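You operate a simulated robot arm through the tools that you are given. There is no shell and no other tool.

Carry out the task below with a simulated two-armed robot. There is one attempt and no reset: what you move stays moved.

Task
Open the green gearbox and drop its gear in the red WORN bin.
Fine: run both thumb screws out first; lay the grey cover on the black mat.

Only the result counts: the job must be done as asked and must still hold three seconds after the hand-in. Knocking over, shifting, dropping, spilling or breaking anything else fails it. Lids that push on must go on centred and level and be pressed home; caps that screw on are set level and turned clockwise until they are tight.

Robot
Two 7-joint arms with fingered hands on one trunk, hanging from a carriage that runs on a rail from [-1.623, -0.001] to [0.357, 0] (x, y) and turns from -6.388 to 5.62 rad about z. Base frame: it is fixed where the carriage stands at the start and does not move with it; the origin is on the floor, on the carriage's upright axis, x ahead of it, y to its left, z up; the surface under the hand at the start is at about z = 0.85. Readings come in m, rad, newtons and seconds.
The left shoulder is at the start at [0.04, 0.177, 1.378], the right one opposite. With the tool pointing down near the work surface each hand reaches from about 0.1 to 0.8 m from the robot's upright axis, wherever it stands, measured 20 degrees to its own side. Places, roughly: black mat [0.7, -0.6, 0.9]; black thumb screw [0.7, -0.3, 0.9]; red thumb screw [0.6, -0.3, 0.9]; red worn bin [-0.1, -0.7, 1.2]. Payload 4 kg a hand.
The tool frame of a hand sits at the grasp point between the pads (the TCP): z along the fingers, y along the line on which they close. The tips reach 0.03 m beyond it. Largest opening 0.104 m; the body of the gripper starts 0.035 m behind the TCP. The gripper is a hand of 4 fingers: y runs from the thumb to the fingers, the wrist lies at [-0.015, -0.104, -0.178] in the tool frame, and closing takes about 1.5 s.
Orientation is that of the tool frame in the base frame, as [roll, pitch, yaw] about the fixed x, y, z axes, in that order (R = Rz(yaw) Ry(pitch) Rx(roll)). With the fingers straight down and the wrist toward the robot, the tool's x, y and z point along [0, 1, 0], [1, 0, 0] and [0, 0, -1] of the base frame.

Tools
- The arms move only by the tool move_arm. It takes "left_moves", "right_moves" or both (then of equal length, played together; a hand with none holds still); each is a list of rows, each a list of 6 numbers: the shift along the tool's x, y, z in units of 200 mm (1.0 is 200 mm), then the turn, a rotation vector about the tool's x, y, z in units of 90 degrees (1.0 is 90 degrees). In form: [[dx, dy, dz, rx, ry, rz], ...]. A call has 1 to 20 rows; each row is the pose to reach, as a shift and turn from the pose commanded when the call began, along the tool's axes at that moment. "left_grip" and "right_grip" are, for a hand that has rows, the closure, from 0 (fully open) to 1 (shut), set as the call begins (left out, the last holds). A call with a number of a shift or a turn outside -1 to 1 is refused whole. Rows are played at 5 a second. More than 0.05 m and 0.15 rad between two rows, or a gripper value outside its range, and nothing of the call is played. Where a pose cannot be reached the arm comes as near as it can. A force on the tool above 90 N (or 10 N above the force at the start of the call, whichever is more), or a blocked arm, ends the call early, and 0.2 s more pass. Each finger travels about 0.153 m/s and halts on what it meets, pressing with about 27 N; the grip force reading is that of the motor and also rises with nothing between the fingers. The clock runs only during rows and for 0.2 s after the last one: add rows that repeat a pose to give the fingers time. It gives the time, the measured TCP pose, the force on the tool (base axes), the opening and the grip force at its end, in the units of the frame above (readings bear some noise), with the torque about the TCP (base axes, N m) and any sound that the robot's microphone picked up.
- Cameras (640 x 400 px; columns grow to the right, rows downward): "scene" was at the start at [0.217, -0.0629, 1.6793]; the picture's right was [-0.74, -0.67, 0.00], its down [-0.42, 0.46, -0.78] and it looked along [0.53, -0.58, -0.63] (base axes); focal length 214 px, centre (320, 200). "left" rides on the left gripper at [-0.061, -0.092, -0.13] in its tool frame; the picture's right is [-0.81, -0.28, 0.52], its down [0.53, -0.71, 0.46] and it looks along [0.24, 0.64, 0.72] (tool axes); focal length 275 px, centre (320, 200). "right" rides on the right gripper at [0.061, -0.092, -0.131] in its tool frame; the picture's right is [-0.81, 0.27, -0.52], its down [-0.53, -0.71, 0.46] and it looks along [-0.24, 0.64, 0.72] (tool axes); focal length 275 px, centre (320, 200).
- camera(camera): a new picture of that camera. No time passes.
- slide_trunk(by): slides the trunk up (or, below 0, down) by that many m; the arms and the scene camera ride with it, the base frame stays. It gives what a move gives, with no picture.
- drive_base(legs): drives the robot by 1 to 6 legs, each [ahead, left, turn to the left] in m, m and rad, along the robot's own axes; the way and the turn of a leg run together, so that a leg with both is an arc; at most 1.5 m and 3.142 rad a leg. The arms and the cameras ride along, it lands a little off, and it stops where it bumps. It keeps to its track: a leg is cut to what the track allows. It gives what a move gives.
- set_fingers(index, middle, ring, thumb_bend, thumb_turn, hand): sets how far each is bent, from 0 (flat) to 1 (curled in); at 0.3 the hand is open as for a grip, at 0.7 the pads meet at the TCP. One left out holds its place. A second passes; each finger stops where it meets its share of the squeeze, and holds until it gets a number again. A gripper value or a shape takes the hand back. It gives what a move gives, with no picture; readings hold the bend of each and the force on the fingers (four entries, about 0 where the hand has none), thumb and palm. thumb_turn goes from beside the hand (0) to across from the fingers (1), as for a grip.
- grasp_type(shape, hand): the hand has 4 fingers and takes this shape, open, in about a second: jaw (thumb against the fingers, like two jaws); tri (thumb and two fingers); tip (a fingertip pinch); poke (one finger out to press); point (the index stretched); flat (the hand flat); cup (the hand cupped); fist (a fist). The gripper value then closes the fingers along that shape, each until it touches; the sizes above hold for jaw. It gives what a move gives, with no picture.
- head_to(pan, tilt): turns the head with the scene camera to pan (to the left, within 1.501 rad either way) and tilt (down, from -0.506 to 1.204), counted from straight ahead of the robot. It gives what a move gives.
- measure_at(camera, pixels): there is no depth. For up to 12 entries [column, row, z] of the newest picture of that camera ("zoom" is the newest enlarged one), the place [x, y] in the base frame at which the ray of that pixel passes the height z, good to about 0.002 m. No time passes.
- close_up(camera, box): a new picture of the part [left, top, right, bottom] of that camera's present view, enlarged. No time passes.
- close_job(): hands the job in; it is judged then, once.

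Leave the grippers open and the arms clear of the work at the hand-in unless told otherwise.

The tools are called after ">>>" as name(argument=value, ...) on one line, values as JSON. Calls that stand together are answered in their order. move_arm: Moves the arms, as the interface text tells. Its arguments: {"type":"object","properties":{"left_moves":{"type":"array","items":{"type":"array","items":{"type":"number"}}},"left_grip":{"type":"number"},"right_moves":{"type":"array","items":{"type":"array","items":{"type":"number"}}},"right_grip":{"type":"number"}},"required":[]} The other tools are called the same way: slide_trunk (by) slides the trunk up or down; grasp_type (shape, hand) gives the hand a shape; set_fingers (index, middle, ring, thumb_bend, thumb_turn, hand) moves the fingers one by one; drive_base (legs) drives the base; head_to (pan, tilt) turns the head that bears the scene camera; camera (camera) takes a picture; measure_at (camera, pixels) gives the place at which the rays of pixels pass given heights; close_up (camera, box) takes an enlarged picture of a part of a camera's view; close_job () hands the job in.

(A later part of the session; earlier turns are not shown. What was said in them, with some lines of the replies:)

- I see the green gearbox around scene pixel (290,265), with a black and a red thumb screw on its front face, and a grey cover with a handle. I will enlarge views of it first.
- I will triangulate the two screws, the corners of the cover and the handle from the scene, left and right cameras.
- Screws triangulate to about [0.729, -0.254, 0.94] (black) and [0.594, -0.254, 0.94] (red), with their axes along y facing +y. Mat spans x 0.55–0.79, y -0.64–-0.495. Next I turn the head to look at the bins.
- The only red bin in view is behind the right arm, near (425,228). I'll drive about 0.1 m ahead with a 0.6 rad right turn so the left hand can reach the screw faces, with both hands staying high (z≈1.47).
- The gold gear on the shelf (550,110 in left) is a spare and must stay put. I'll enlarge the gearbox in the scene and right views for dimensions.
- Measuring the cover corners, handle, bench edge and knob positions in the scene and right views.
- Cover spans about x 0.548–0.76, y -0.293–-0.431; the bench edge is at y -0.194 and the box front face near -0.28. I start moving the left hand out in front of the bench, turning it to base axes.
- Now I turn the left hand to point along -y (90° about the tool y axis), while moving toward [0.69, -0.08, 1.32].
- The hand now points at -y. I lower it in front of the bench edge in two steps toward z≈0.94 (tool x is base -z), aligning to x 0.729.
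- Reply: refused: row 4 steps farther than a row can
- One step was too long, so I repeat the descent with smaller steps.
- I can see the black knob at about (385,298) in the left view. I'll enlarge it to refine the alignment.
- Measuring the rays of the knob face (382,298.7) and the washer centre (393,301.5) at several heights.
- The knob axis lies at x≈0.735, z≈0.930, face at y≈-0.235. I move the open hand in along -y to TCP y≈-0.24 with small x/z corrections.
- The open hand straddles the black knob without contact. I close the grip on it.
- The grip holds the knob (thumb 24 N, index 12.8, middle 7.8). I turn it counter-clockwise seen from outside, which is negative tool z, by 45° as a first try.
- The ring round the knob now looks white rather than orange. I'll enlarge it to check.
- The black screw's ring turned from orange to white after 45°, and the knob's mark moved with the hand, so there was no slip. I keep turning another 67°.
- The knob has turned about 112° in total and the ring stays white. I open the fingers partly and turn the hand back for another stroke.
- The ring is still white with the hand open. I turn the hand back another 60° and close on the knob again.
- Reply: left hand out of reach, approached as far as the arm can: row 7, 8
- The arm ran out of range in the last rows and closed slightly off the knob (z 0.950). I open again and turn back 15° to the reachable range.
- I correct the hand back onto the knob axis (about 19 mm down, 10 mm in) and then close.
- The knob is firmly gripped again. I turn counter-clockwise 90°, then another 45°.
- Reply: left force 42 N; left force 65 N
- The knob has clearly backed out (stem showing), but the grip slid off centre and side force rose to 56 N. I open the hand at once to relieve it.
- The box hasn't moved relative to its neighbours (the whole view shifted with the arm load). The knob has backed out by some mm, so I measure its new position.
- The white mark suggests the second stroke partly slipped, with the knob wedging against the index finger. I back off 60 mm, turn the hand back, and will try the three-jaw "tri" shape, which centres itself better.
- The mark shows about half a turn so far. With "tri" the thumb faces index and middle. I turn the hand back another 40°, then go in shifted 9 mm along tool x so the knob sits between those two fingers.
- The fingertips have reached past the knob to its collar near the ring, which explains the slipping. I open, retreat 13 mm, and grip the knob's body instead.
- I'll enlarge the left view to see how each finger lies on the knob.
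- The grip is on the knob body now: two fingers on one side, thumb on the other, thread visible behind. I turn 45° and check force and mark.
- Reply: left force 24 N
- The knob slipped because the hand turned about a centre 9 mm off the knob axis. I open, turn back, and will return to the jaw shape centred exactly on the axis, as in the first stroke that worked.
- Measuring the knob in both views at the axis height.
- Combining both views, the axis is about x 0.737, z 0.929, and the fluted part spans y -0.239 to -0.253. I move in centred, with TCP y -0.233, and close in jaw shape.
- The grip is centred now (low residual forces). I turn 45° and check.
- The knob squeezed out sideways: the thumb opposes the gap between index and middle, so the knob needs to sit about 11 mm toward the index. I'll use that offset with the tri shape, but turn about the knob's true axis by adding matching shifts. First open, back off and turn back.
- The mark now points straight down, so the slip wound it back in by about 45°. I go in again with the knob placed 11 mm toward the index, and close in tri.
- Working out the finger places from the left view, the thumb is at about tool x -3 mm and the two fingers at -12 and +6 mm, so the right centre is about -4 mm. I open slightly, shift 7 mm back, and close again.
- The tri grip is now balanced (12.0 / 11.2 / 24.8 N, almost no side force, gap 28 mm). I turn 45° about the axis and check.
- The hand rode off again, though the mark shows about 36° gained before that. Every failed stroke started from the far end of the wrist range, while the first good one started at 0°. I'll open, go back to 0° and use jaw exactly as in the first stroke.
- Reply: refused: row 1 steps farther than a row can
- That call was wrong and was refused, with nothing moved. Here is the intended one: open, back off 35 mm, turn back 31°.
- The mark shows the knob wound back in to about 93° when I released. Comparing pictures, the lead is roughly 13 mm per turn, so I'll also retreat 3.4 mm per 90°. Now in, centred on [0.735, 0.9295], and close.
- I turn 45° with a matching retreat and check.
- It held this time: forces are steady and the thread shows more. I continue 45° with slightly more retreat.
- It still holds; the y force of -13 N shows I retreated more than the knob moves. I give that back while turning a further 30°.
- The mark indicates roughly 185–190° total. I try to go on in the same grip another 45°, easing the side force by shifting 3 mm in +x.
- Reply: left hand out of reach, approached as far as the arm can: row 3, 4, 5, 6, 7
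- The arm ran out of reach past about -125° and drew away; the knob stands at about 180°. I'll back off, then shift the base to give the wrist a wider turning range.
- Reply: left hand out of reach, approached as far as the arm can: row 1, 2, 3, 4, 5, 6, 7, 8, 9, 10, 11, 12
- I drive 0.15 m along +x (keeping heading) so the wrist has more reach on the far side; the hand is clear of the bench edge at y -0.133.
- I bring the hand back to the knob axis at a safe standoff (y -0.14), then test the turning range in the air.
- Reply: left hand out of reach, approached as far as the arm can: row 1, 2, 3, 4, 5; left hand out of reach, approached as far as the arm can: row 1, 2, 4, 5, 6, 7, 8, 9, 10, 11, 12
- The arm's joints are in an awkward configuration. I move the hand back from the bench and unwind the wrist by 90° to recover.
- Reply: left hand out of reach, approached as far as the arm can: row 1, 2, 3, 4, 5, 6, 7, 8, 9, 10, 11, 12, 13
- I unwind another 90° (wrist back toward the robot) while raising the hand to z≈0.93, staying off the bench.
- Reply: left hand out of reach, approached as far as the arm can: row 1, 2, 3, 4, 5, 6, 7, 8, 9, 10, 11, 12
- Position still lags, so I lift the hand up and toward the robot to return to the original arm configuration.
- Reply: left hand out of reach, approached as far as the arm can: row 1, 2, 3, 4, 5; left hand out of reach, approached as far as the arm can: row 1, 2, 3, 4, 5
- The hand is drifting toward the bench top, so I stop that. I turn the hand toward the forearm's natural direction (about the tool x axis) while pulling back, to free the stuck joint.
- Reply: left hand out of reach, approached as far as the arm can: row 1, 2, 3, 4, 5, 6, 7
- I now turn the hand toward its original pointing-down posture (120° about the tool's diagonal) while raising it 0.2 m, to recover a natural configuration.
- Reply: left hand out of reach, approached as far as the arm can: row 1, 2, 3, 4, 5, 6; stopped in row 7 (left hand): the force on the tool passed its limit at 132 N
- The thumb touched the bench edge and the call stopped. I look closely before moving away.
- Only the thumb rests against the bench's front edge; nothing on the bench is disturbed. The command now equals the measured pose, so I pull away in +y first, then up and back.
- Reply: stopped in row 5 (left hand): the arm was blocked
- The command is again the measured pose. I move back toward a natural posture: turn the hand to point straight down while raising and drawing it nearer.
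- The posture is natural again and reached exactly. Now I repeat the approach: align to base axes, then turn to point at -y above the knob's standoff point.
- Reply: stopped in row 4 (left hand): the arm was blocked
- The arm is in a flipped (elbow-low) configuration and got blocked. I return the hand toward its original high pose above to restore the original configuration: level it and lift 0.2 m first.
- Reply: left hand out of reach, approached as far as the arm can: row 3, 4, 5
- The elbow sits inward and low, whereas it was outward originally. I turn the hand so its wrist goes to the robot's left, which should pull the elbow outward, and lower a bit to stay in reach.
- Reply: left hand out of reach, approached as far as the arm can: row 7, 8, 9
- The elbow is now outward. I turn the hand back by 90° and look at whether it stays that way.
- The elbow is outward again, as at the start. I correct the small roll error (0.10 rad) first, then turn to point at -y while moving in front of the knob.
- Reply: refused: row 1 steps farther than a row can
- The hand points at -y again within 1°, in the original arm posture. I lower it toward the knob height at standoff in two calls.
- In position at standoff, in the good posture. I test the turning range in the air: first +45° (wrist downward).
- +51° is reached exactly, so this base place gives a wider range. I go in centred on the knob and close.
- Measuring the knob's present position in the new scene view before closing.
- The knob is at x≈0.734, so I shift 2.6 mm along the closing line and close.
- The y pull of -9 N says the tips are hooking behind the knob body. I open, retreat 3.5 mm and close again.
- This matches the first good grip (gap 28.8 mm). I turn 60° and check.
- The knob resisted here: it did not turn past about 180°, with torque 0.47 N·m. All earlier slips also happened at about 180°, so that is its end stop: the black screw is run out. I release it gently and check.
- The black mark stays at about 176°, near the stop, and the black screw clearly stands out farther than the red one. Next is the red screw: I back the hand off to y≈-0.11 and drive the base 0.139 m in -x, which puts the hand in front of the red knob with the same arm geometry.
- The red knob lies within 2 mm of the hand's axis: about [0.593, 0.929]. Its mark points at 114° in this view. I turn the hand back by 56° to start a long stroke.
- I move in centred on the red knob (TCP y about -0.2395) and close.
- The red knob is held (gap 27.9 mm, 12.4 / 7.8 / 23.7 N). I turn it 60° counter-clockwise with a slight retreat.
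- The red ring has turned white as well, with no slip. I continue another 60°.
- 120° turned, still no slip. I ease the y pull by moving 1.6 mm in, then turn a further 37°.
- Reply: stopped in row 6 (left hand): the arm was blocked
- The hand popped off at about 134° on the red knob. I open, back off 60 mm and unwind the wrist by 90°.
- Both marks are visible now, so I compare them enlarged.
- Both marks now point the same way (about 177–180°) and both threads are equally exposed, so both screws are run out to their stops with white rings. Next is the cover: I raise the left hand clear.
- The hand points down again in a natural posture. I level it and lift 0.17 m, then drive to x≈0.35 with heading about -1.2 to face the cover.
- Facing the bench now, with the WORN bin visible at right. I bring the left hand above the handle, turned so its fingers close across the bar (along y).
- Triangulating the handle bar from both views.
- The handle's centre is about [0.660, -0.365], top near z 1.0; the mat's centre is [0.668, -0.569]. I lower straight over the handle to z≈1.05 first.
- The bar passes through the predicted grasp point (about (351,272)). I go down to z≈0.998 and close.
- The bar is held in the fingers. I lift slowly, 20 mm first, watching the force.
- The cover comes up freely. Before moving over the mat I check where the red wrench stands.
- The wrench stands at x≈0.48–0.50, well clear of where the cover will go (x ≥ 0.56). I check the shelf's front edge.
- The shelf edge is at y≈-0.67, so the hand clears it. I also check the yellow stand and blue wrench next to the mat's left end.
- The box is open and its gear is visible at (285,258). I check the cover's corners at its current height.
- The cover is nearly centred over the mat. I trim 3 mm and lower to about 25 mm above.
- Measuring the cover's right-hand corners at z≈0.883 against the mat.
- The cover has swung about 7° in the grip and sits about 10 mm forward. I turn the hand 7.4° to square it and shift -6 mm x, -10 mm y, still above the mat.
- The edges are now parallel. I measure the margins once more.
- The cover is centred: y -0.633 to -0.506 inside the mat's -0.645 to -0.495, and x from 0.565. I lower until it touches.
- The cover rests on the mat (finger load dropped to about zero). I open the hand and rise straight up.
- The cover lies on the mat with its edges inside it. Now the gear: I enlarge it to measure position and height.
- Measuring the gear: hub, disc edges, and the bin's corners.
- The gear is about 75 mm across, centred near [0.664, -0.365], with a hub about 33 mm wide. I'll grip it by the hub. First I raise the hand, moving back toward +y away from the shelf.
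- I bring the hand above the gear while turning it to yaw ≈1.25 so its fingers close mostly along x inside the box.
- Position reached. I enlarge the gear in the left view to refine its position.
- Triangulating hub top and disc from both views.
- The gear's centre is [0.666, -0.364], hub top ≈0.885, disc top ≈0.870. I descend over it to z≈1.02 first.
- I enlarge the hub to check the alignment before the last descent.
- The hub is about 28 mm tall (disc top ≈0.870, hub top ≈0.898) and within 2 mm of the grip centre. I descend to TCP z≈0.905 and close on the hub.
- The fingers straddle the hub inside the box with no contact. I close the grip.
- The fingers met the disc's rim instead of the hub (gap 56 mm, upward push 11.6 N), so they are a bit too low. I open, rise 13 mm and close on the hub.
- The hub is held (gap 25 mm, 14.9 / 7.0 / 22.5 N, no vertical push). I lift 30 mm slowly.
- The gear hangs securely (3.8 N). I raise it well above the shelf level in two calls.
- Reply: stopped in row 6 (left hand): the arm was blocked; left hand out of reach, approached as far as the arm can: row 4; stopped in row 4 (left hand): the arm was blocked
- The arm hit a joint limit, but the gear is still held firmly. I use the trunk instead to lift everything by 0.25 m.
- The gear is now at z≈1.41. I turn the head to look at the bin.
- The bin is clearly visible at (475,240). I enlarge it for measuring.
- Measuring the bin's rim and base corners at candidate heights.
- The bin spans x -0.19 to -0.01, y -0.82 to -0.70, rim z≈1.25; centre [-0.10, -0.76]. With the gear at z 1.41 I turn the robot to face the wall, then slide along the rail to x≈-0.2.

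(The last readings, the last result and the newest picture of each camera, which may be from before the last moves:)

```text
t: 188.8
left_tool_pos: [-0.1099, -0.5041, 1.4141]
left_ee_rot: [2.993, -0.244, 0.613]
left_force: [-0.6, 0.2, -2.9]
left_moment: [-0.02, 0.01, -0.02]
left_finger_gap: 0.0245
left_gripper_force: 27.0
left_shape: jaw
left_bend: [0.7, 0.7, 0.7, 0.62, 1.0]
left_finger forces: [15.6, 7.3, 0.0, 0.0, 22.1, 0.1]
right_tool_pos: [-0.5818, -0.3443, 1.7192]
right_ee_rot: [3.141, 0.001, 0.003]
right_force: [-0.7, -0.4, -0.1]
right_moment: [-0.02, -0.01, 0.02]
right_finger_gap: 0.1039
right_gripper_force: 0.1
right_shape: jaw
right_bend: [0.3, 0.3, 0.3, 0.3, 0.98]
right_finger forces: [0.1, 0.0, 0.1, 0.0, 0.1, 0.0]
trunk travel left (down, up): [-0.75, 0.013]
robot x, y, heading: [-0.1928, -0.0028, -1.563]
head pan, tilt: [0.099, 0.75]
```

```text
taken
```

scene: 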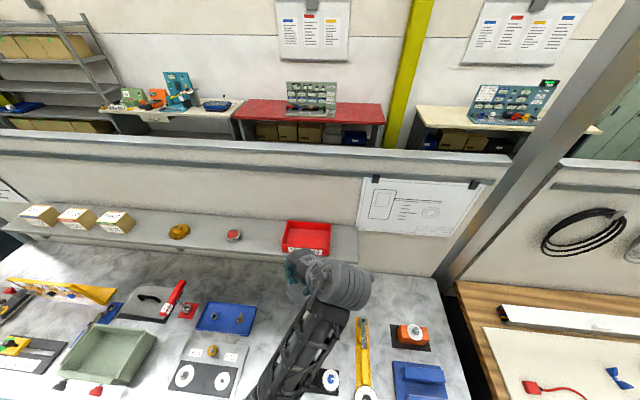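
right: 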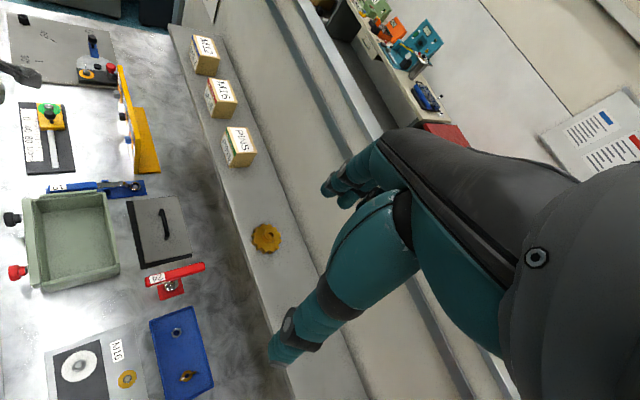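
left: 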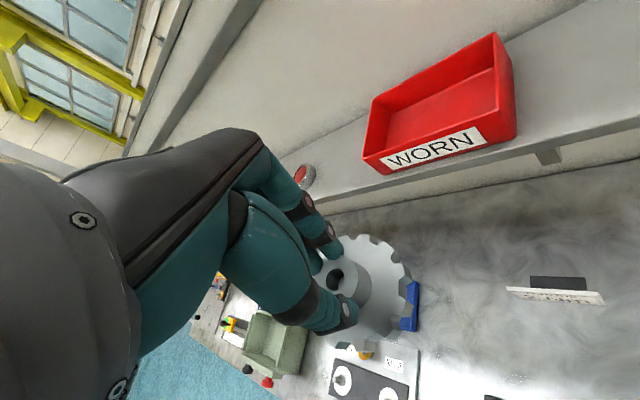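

The gear is still in the hand and the bin is right ahead. I level the hand and move it 0.2 m toward the bin, at z≈1.42.

>>> move_arm(left_moves=[[-0.083, 0.14, -0.005, 0.014, -0.027, 0.01], [-0.166, 0.28, -0.01, 0.028, -0.053, 0.02], [-0.249, 0.42, -0.015, 0.042, -0.08, 0.03], [-0.332, 0.56, -0.02, 0.057, -0.107, 0.04], [-0.415, 0.7, -0.025, 0.071, -0.133, 0.05], [-0.498, 0.84, -0.03, 0.085, -0.16, 0.06]])

>>> camera(camera="left")

>>> camera(camera="scene")

```text
t: 190.2
left_tool_pos: [-0.0999, -0.7, 1.4194]
left_ee_rot: [3.141, -0.001, 0.5]
left_force: [-0.3, -0.1, -3.6]
left_moment: [-0.07, 0.0, 0.03]
left_finger_gap: 0.0249
left_gripper_force: 26.9
left_shape: jaw
left_bend: [0.7, 0.7, 0.7, 0.62, 1.0]
left_finger forces: [15.6, 8.0, 0.0, 0.0, 22.2, 0.0]
right_tool_pos: [-0.5832, -0.3453, 1.7191]
right_ee_rot: [-3.141, -0.001, 0.004]
right_force: [0.6, 0.9, -0.2]
right_moment: [0.0, 0.01, 0.03]
right_finger_gap: 0.1037
right_gripper_force: 0.1
right_shape: jaw
right_bend: [0.3, 0.3, 0.3, 0.3, 0.98]
right_finger forces: [0.1, 0.0, 0.0, 0.1, 0.0, 0.1]
trunk travel left (down, up): [-0.75, 0.013]
robot x, y, heading: [-0.1903, -0.0024, -1.564]
head pan, tilt: [0.099, 0.75]
```

```text
taken
```

left: 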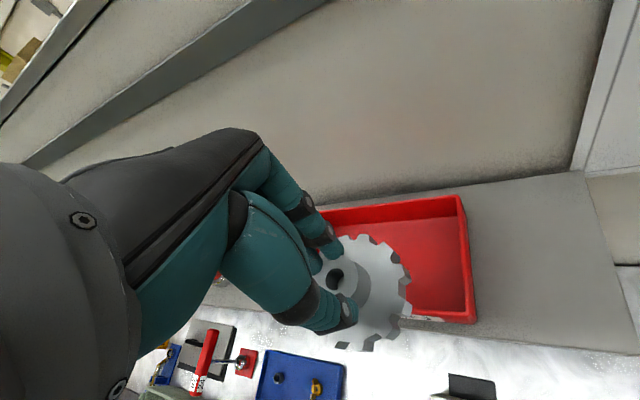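

```text
taken
```

scene: 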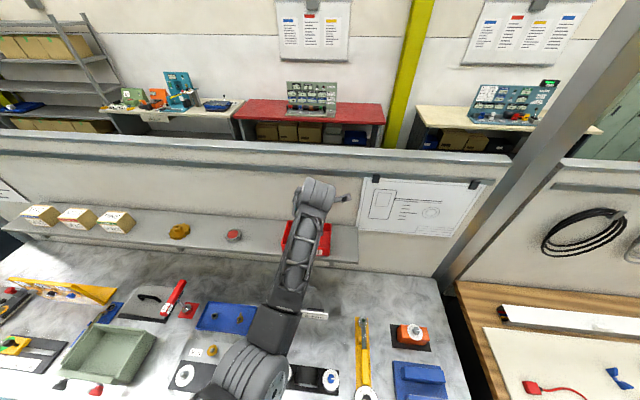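

Reached precisely. I check the bin's rim in the left view at z 1.25 (corners at (460,197) and (474,322)).

>>> measure_at(camera="left", pixels=[[460, 197, 1.25], [474, 318, 1.25], [320, 213, 1.25], [408, 313, 1.25]])

>>> close_up(camera="left", box=[300, 170, 500, 360])

```text
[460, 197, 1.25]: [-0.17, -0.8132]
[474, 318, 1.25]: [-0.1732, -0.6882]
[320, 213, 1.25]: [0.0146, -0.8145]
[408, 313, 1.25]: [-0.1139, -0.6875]
```

```text
2.11 times, centred on (400, 265) of left
```

zoom: 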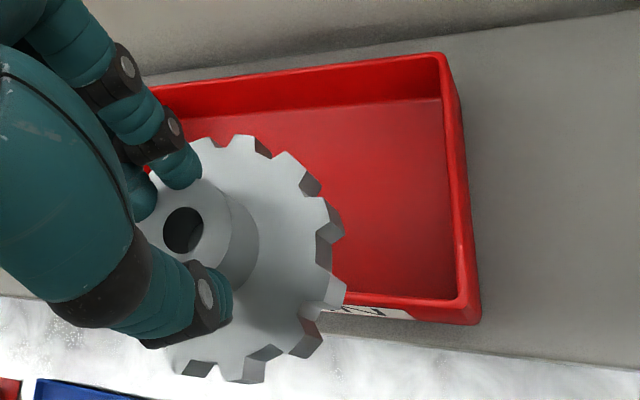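

The bin's centre averages to about [-0.092, -0.755]. I move over it and lower to TCP z≈1.295, so the gear hangs about 30 mm above the bin floor with its fingers above the rim.

>>> move_arm(left_moves=[[-0.05, 0.13, 0, 0, 0, 0], [-0.101, 0.258, 0, 0, 0, 0], [-0.101, 0.258, 0.2, 0, 0, 0], [-0.101, 0.258, 0.4, 0, 0, 0], [-0.101, 0.258, 0.55, 0, 0, 0], [-0.101, 0.258, 0.62, 0, 0, 0], [-0.101, 0.258, 0.62, 0, 0, 0]])

>>> camera(camera="left")

>>> close_up(camera="scene", box=[240, 160, 380, 280])

```text
t: 191.8
left_tool_pos: [-0.0924, -0.7562, 1.2938]
left_ee_rot: [3.14, -0.002, 0.501]
left_force: [-0.3, 0.0, -3.5]
left_moment: [-0.05, 0.0, -0.03]
left_finger_gap: 0.0245
left_gripper_force: 26.4
left_shape: jaw
left_bend: [0.7, 0.7, 0.7, 0.62, 1.0]
left_finger forces: [15.7, 8.2, 0.1, 0.0, 22.1, 0.0]
right_tool_pos: [-0.5835, -0.3452, 1.7177]
right_ee_rot: [3.142, 0.0, 0.003]
right_force: [-0.4, -0.4, 0.1]
right_moment: [0.0, -0.01, -0.02]
right_finger_gap: 0.1036
right_gripper_force: 0.0
right_shape: jaw
right_bend: [0.3, 0.3, 0.3, 0.3, 0.98]
right_finger forces: [0.1, 0.1, 0.0, 0.0, 0.0, 0.0]
trunk travel left (down, up): [-0.75, 0.013]
robot x, y, heading: [-0.1912, 0.0033, -1.558]
head pan, tilt: [0.099, 0.75]
```

```text
taken
```

left: 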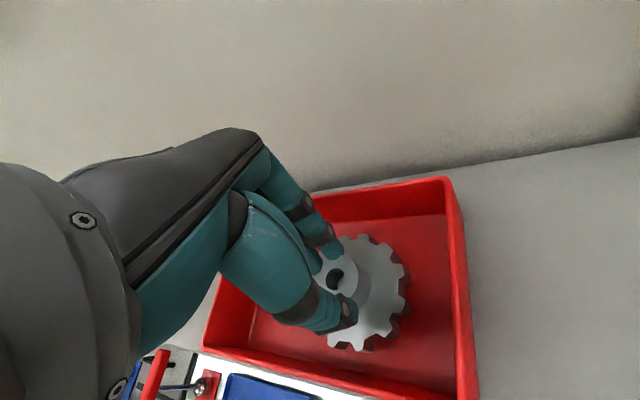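

```text
3.33 times, centred on (310, 220) of scene
```

zoom: 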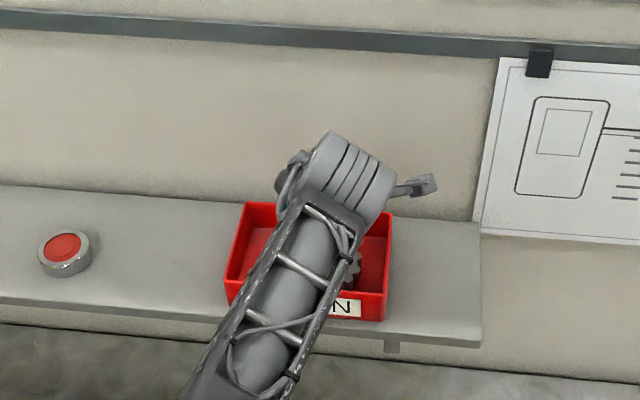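

The gear hangs inside the bin's outline. I lower 12 mm more and open the fingers partly to let it drop.

>>> move_arm(left_moves=[[0, 0, 0.03, 0, 0, 0], [0, 0, 0.06, 0, 0, 0], [0, 0, 0.06, 0, 0, 0]])

>>> move_arm(left_grip=0.4, left_moves=[[0, 0, 0, 0, 0, 0], [0, 0, 0, 0, 0, 0], [0, 0, 0, 0, 0, 0], [0, 0, 0, 0, 0, 0], [0, 0, 0, 0, 0, 0], [0, 0, 0, 0, 0, 0]])

>>> camera(camera="left")

```text
t: 192.6
left_tool_pos: [-0.093, -0.7564, 1.2844]
left_ee_rot: [3.138, 0.0, 0.501]
left_force: [-0.3, 2.1, 3.5]
left_moment: [0.06, -0.01, -0.01]
left_finger_gap: 0.0247
left_gripper_force: 27.6
left_shape: jaw
left_bend: [0.7, 0.7, 0.7, 0.62, 1.0]
left_finger forces: [15.1, 8.5, 0.1, 0.0, 23.5, 0.0]
right_tool_pos: [-0.583, -0.3442, 1.7182]
right_ee_rot: [3.141, 0.001, 0.002]
right_force: [-0.8, 0.5, 0.4]
right_moment: [0.04, -0.02, 0.0]
right_finger_gap: 0.1037
right_gripper_force: 0.2
right_shape: jaw
right_bend: [0.3, 0.3, 0.3, 0.3, 0.98]
right_finger forces: [0.0, 0.0, 0.0, 0.1, 0.1, 0.0]
trunk travel left (down, up): [-0.75, 0.013]
robot x, y, heading: [-0.1949, -0.0013, -1.562]
head pan, tilt: [0.099, 0.75]
```

```text
t: 194.0
left_tool_pos: [-0.0932, -0.7542, 1.2833]
left_ee_rot: [3.141, -0.001, 0.502]
left_force: [-1.1, 5.5, -1.5]
left_moment: [0.08, -0.01, 0.1]
left_finger_gap: 0.0592
left_gripper_force: 0.1
left_shape: jaw
left_bend: [0.74, 0.42, 0.37, 0.65, 1.0]
left_finger forces: [3.9, 1.6, 0.0, 0.0, 0.0, 0.0]
right_tool_pos: [-0.5834, -0.3447, 1.7191]
right_ee_rot: [3.141, 0.0, 0.005]
right_force: [0.8, 0.0, 0.2]
right_moment: [0.0, -0.01, -0.04]
right_finger_gap: 0.1042
right_gripper_force: 0.1
right_shape: jaw
right_bend: [0.3, 0.3, 0.3, 0.3, 0.98]
right_finger forces: [0.0, 0.0, 0.0, 0.0, 0.1, 0.1]
trunk travel left (down, up): [-0.75, 0.013]
robot x, y, heading: [-0.191, 0.0033, -1.56]
head pan, tilt: [0.099, 0.75]
```

```text
taken
```

left: 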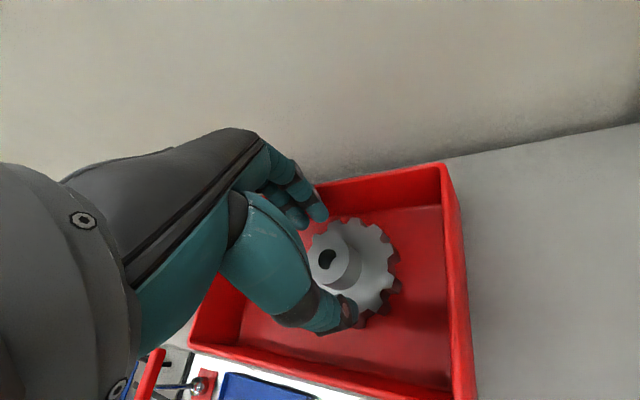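

The gear is on the bin floor. The fingers are lightly touching the bin's back wall (5.5 N), so I move 8 mm back toward +y and straight up.

>>> move_arm(left_moves=[[0.019, -0.035, 0, 0, 0, 0], [0.019, -0.035, -0.1, 0, 0, 0], [0.019, -0.035, -0.25, 0, 0, 0], [0.019, -0.035, -0.45, 0, 0, 0], [0.019, -0.035, -0.65, 0, 0, 0]])

>>> camera(camera="left")

>>> camera(camera="scene")

```text
t: 195.2
left_tool_pos: [-0.0934, -0.7475, 1.4143]
left_ee_rot: [3.139, 0.0, 0.501]
left_force: [0.7, -0.5, -0.7]
left_moment: [0.0, 0.0, 0.01]
left_finger_gap: 0.0616
left_gripper_force: 0.0
left_shape: jaw
left_bend: [0.29, 0.41, 0.37, 0.65, 1.0]
left_finger forces: [0.0, 0.0, 0.0, 0.1, 0.0, 0.0]
right_tool_pos: [-0.5835, -0.345, 1.7192]
right_ee_rot: [-3.141, 0.001, 0.003]
right_force: [0.5, 0.9, 0.1]
right_moment: [-0.02, 0.02, 0.0]
right_finger_gap: 0.1041
right_gripper_force: 0.1
right_shape: jaw
right_bend: [0.3, 0.3, 0.3, 0.3, 0.98]
right_finger forces: [0.0, 0.0, 0.1, 0.0, 0.0, 0.0]
trunk travel left (down, up): [-0.75, 0.013]
robot x, y, heading: [-0.1929, -0.0015, -1.568]
head pan, tilt: [0.099, 0.75]
```

```text
taken
```

left: 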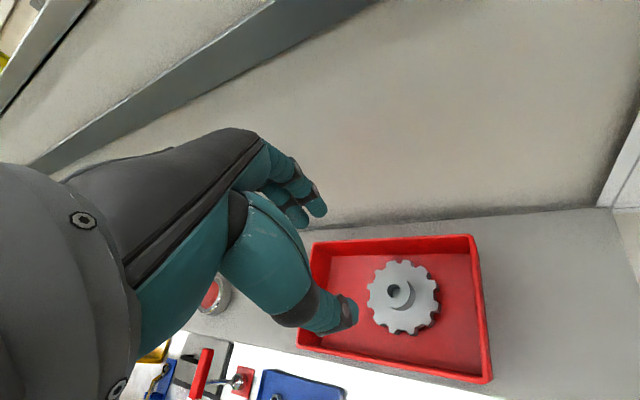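

```text
taken
```

scene: 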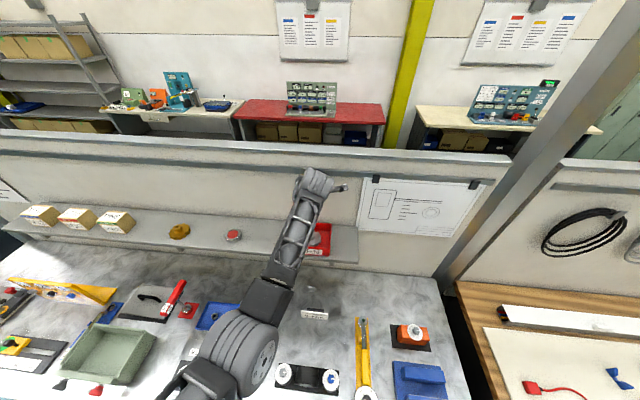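

The gear lies flat in the WORN bin. I check the bin hasn't moved.

>>> measure_at(camera="left", pixels=[[473, 237, 1.25], [491, 380, 1.25], [312, 245, 1.25], [297, 340, 1.25]])

>>> move_arm(left_grip=0.0, left_moves=[[0.1, -0.18, -0.05, 0, 0, 0], [0.2, -0.36, -0.1, 0, 0, 0], [0.3, -0.54, -0.1, 0, 0, 0], [0.4, -0.72, -0.1, 0, 0, 0], [0.5, -0.9, -0.1, 0, 0, 0]])

>>> head_to(pan=0.3, tilt=0.8)

>>> camera(camera="scene")

>>> camera(camera="left")

```text
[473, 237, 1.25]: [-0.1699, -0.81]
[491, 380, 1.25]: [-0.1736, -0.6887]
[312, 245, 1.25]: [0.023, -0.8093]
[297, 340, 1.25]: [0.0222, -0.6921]
```

```text
t: 196.6
left_tool_pos: [-0.0531, -0.5719, 1.5006]
left_ee_rot: [2.982, 0.016, 0.553]
left_force: [0.1, -0.3, 0.2]
left_moment: [0.0, -0.03, 0.01]
left_finger_gap: 0.1039
left_gripper_force: 0.0
left_shape: jaw
left_bend: [0.3, 0.3, 0.3, 0.3, 0.98]
left_finger forces: [0.1, 0.0, 0.1, 0.1, 0.0, 0.0]
right_tool_pos: [-0.5835, -0.3451, 1.7189]
right_ee_rot: [-3.14, 0.0, 0.004]
right_force: [0.6, -0.1, -0.3]
right_moment: [0.05, 0.02, 0.02]
right_finger_gap: 0.1039
right_gripper_force: 0.2
right_shape: jaw
right_bend: [0.3, 0.3, 0.3, 0.3, 0.98]
right_finger forces: [0.0, 0.0, 0.0, 0.1, 0.0, 0.1]
trunk travel left (down, up): [-0.75, 0.013]
robot x, y, heading: [-0.1943, 0.0001, -1.566]
head pan, tilt: [0.099, 0.75]
stopped in row 5 (left hand): the arm was blocked; the commanded pose is now the measured one
```

```text
t: 197.3
left_tool_pos: [-0.0539, -0.5718, 1.5001]
left_ee_rot: [2.983, 0.016, 0.556]
left_force: [0.0, -0.6, 0.4]
left_moment: [0.0, -0.06, 0.0]
left_finger_gap: 0.1038
left_gripper_force: 0.0
left_shape: jaw
left_bend: [0.3, 0.3, 0.3, 0.3, 0.98]
left_finger forces: [0.0, 0.0, 0.1, 0.0, 0.1, 0.0]
right_tool_pos: [-0.5831, -0.3461, 1.719]
right_ee_rot: [-3.141, 0.0, 0.004]
right_force: [0.0, 0.5, 0.0]
right_moment: [0.01, 0.0, -0.02]
right_finger_gap: 0.1039
right_gripper_force: 0.1
right_shape: jaw
right_bend: [0.3, 0.3, 0.3, 0.3, 0.98]
right_finger forces: [0.1, 0.0, 0.1, 0.1, 0.0, 0.1]
trunk travel left (down, up): [-0.75, 0.013]
robot x, y, heading: [-0.1923, -0.0014, -1.564]
head pan, tilt: [0.3, 0.799]
```

```text
taken
```

scene: 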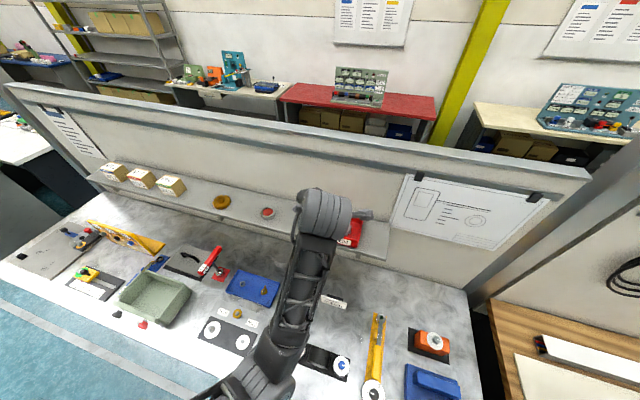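

```text
taken
```

left: 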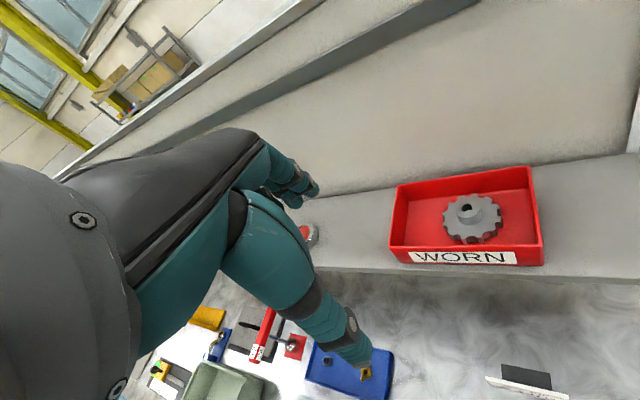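

The bin is unmoved and holds the gear, and the left hand is open and clear. I check the gearbox, cover and neighbours enlarged.

>>> close_up(camera="scene", box=[60, 210, 290, 360])

>>> close_up(camera="scene", box=[0, 200, 130, 300])

>>> close_up(camera="scene", box=[110, 270, 200, 340])

```text
2.67 times, centred on (175, 285) of scene
```

zoom: 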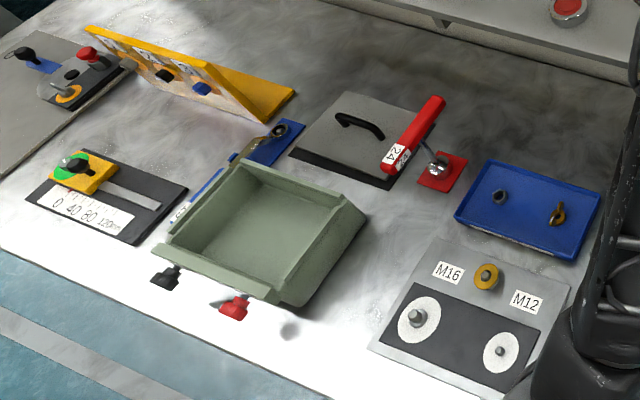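

```text
4.00 times, centred on (65, 250) of scene
```

zoom: 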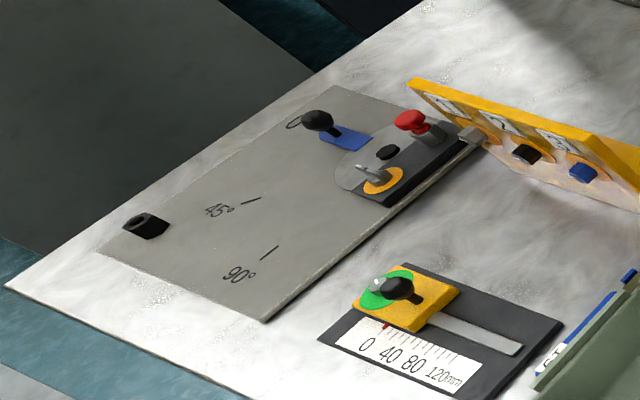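

```text
5.71 times, centred on (155, 305) of scene
```

zoom: 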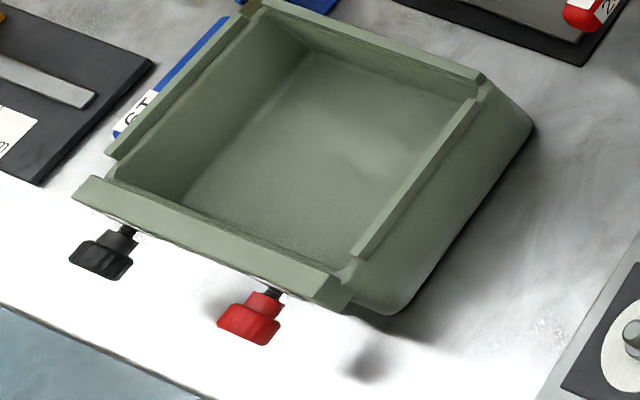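

Everything is in place. Both screws are run out, the grey cover is flat on the black mat, and the gear is in the WORN bin. The neighbouring tools look undisturbed, and both hands are open and clear of the work. I hand the job in.

>>> close_job()

```text
The job is handed in.
```

I opened the green gearbox and dropped its gear in the red WORN bin, then handed the job in. I don't have the judge's verdict.

- **Thumb screws:** I ran both out about half a turn each. The black one would not turn further, so I took that as its end stop. I left the red one at the same mark position without forcing it to a stop. Both rings turned from orange to white, and the cover lifted off freely.
- **Cover:** it lies flat on the black mat, square with the mat and inside its edges.
- **Gear:** it lies flat on the floor of the WORN bin, about in the middle.
- **Touches along the way:** the left thumb bumped the front edge of the bench hard enough to stop that move (132 N). The fingers also pressed lightly on the bin's back wall (5.5 N) when I released the gear. The bin measured in the same place afterwards, and in the last pictures nothing else looked moved.

Both hands were open and the arms clear of the work at the hand-in.
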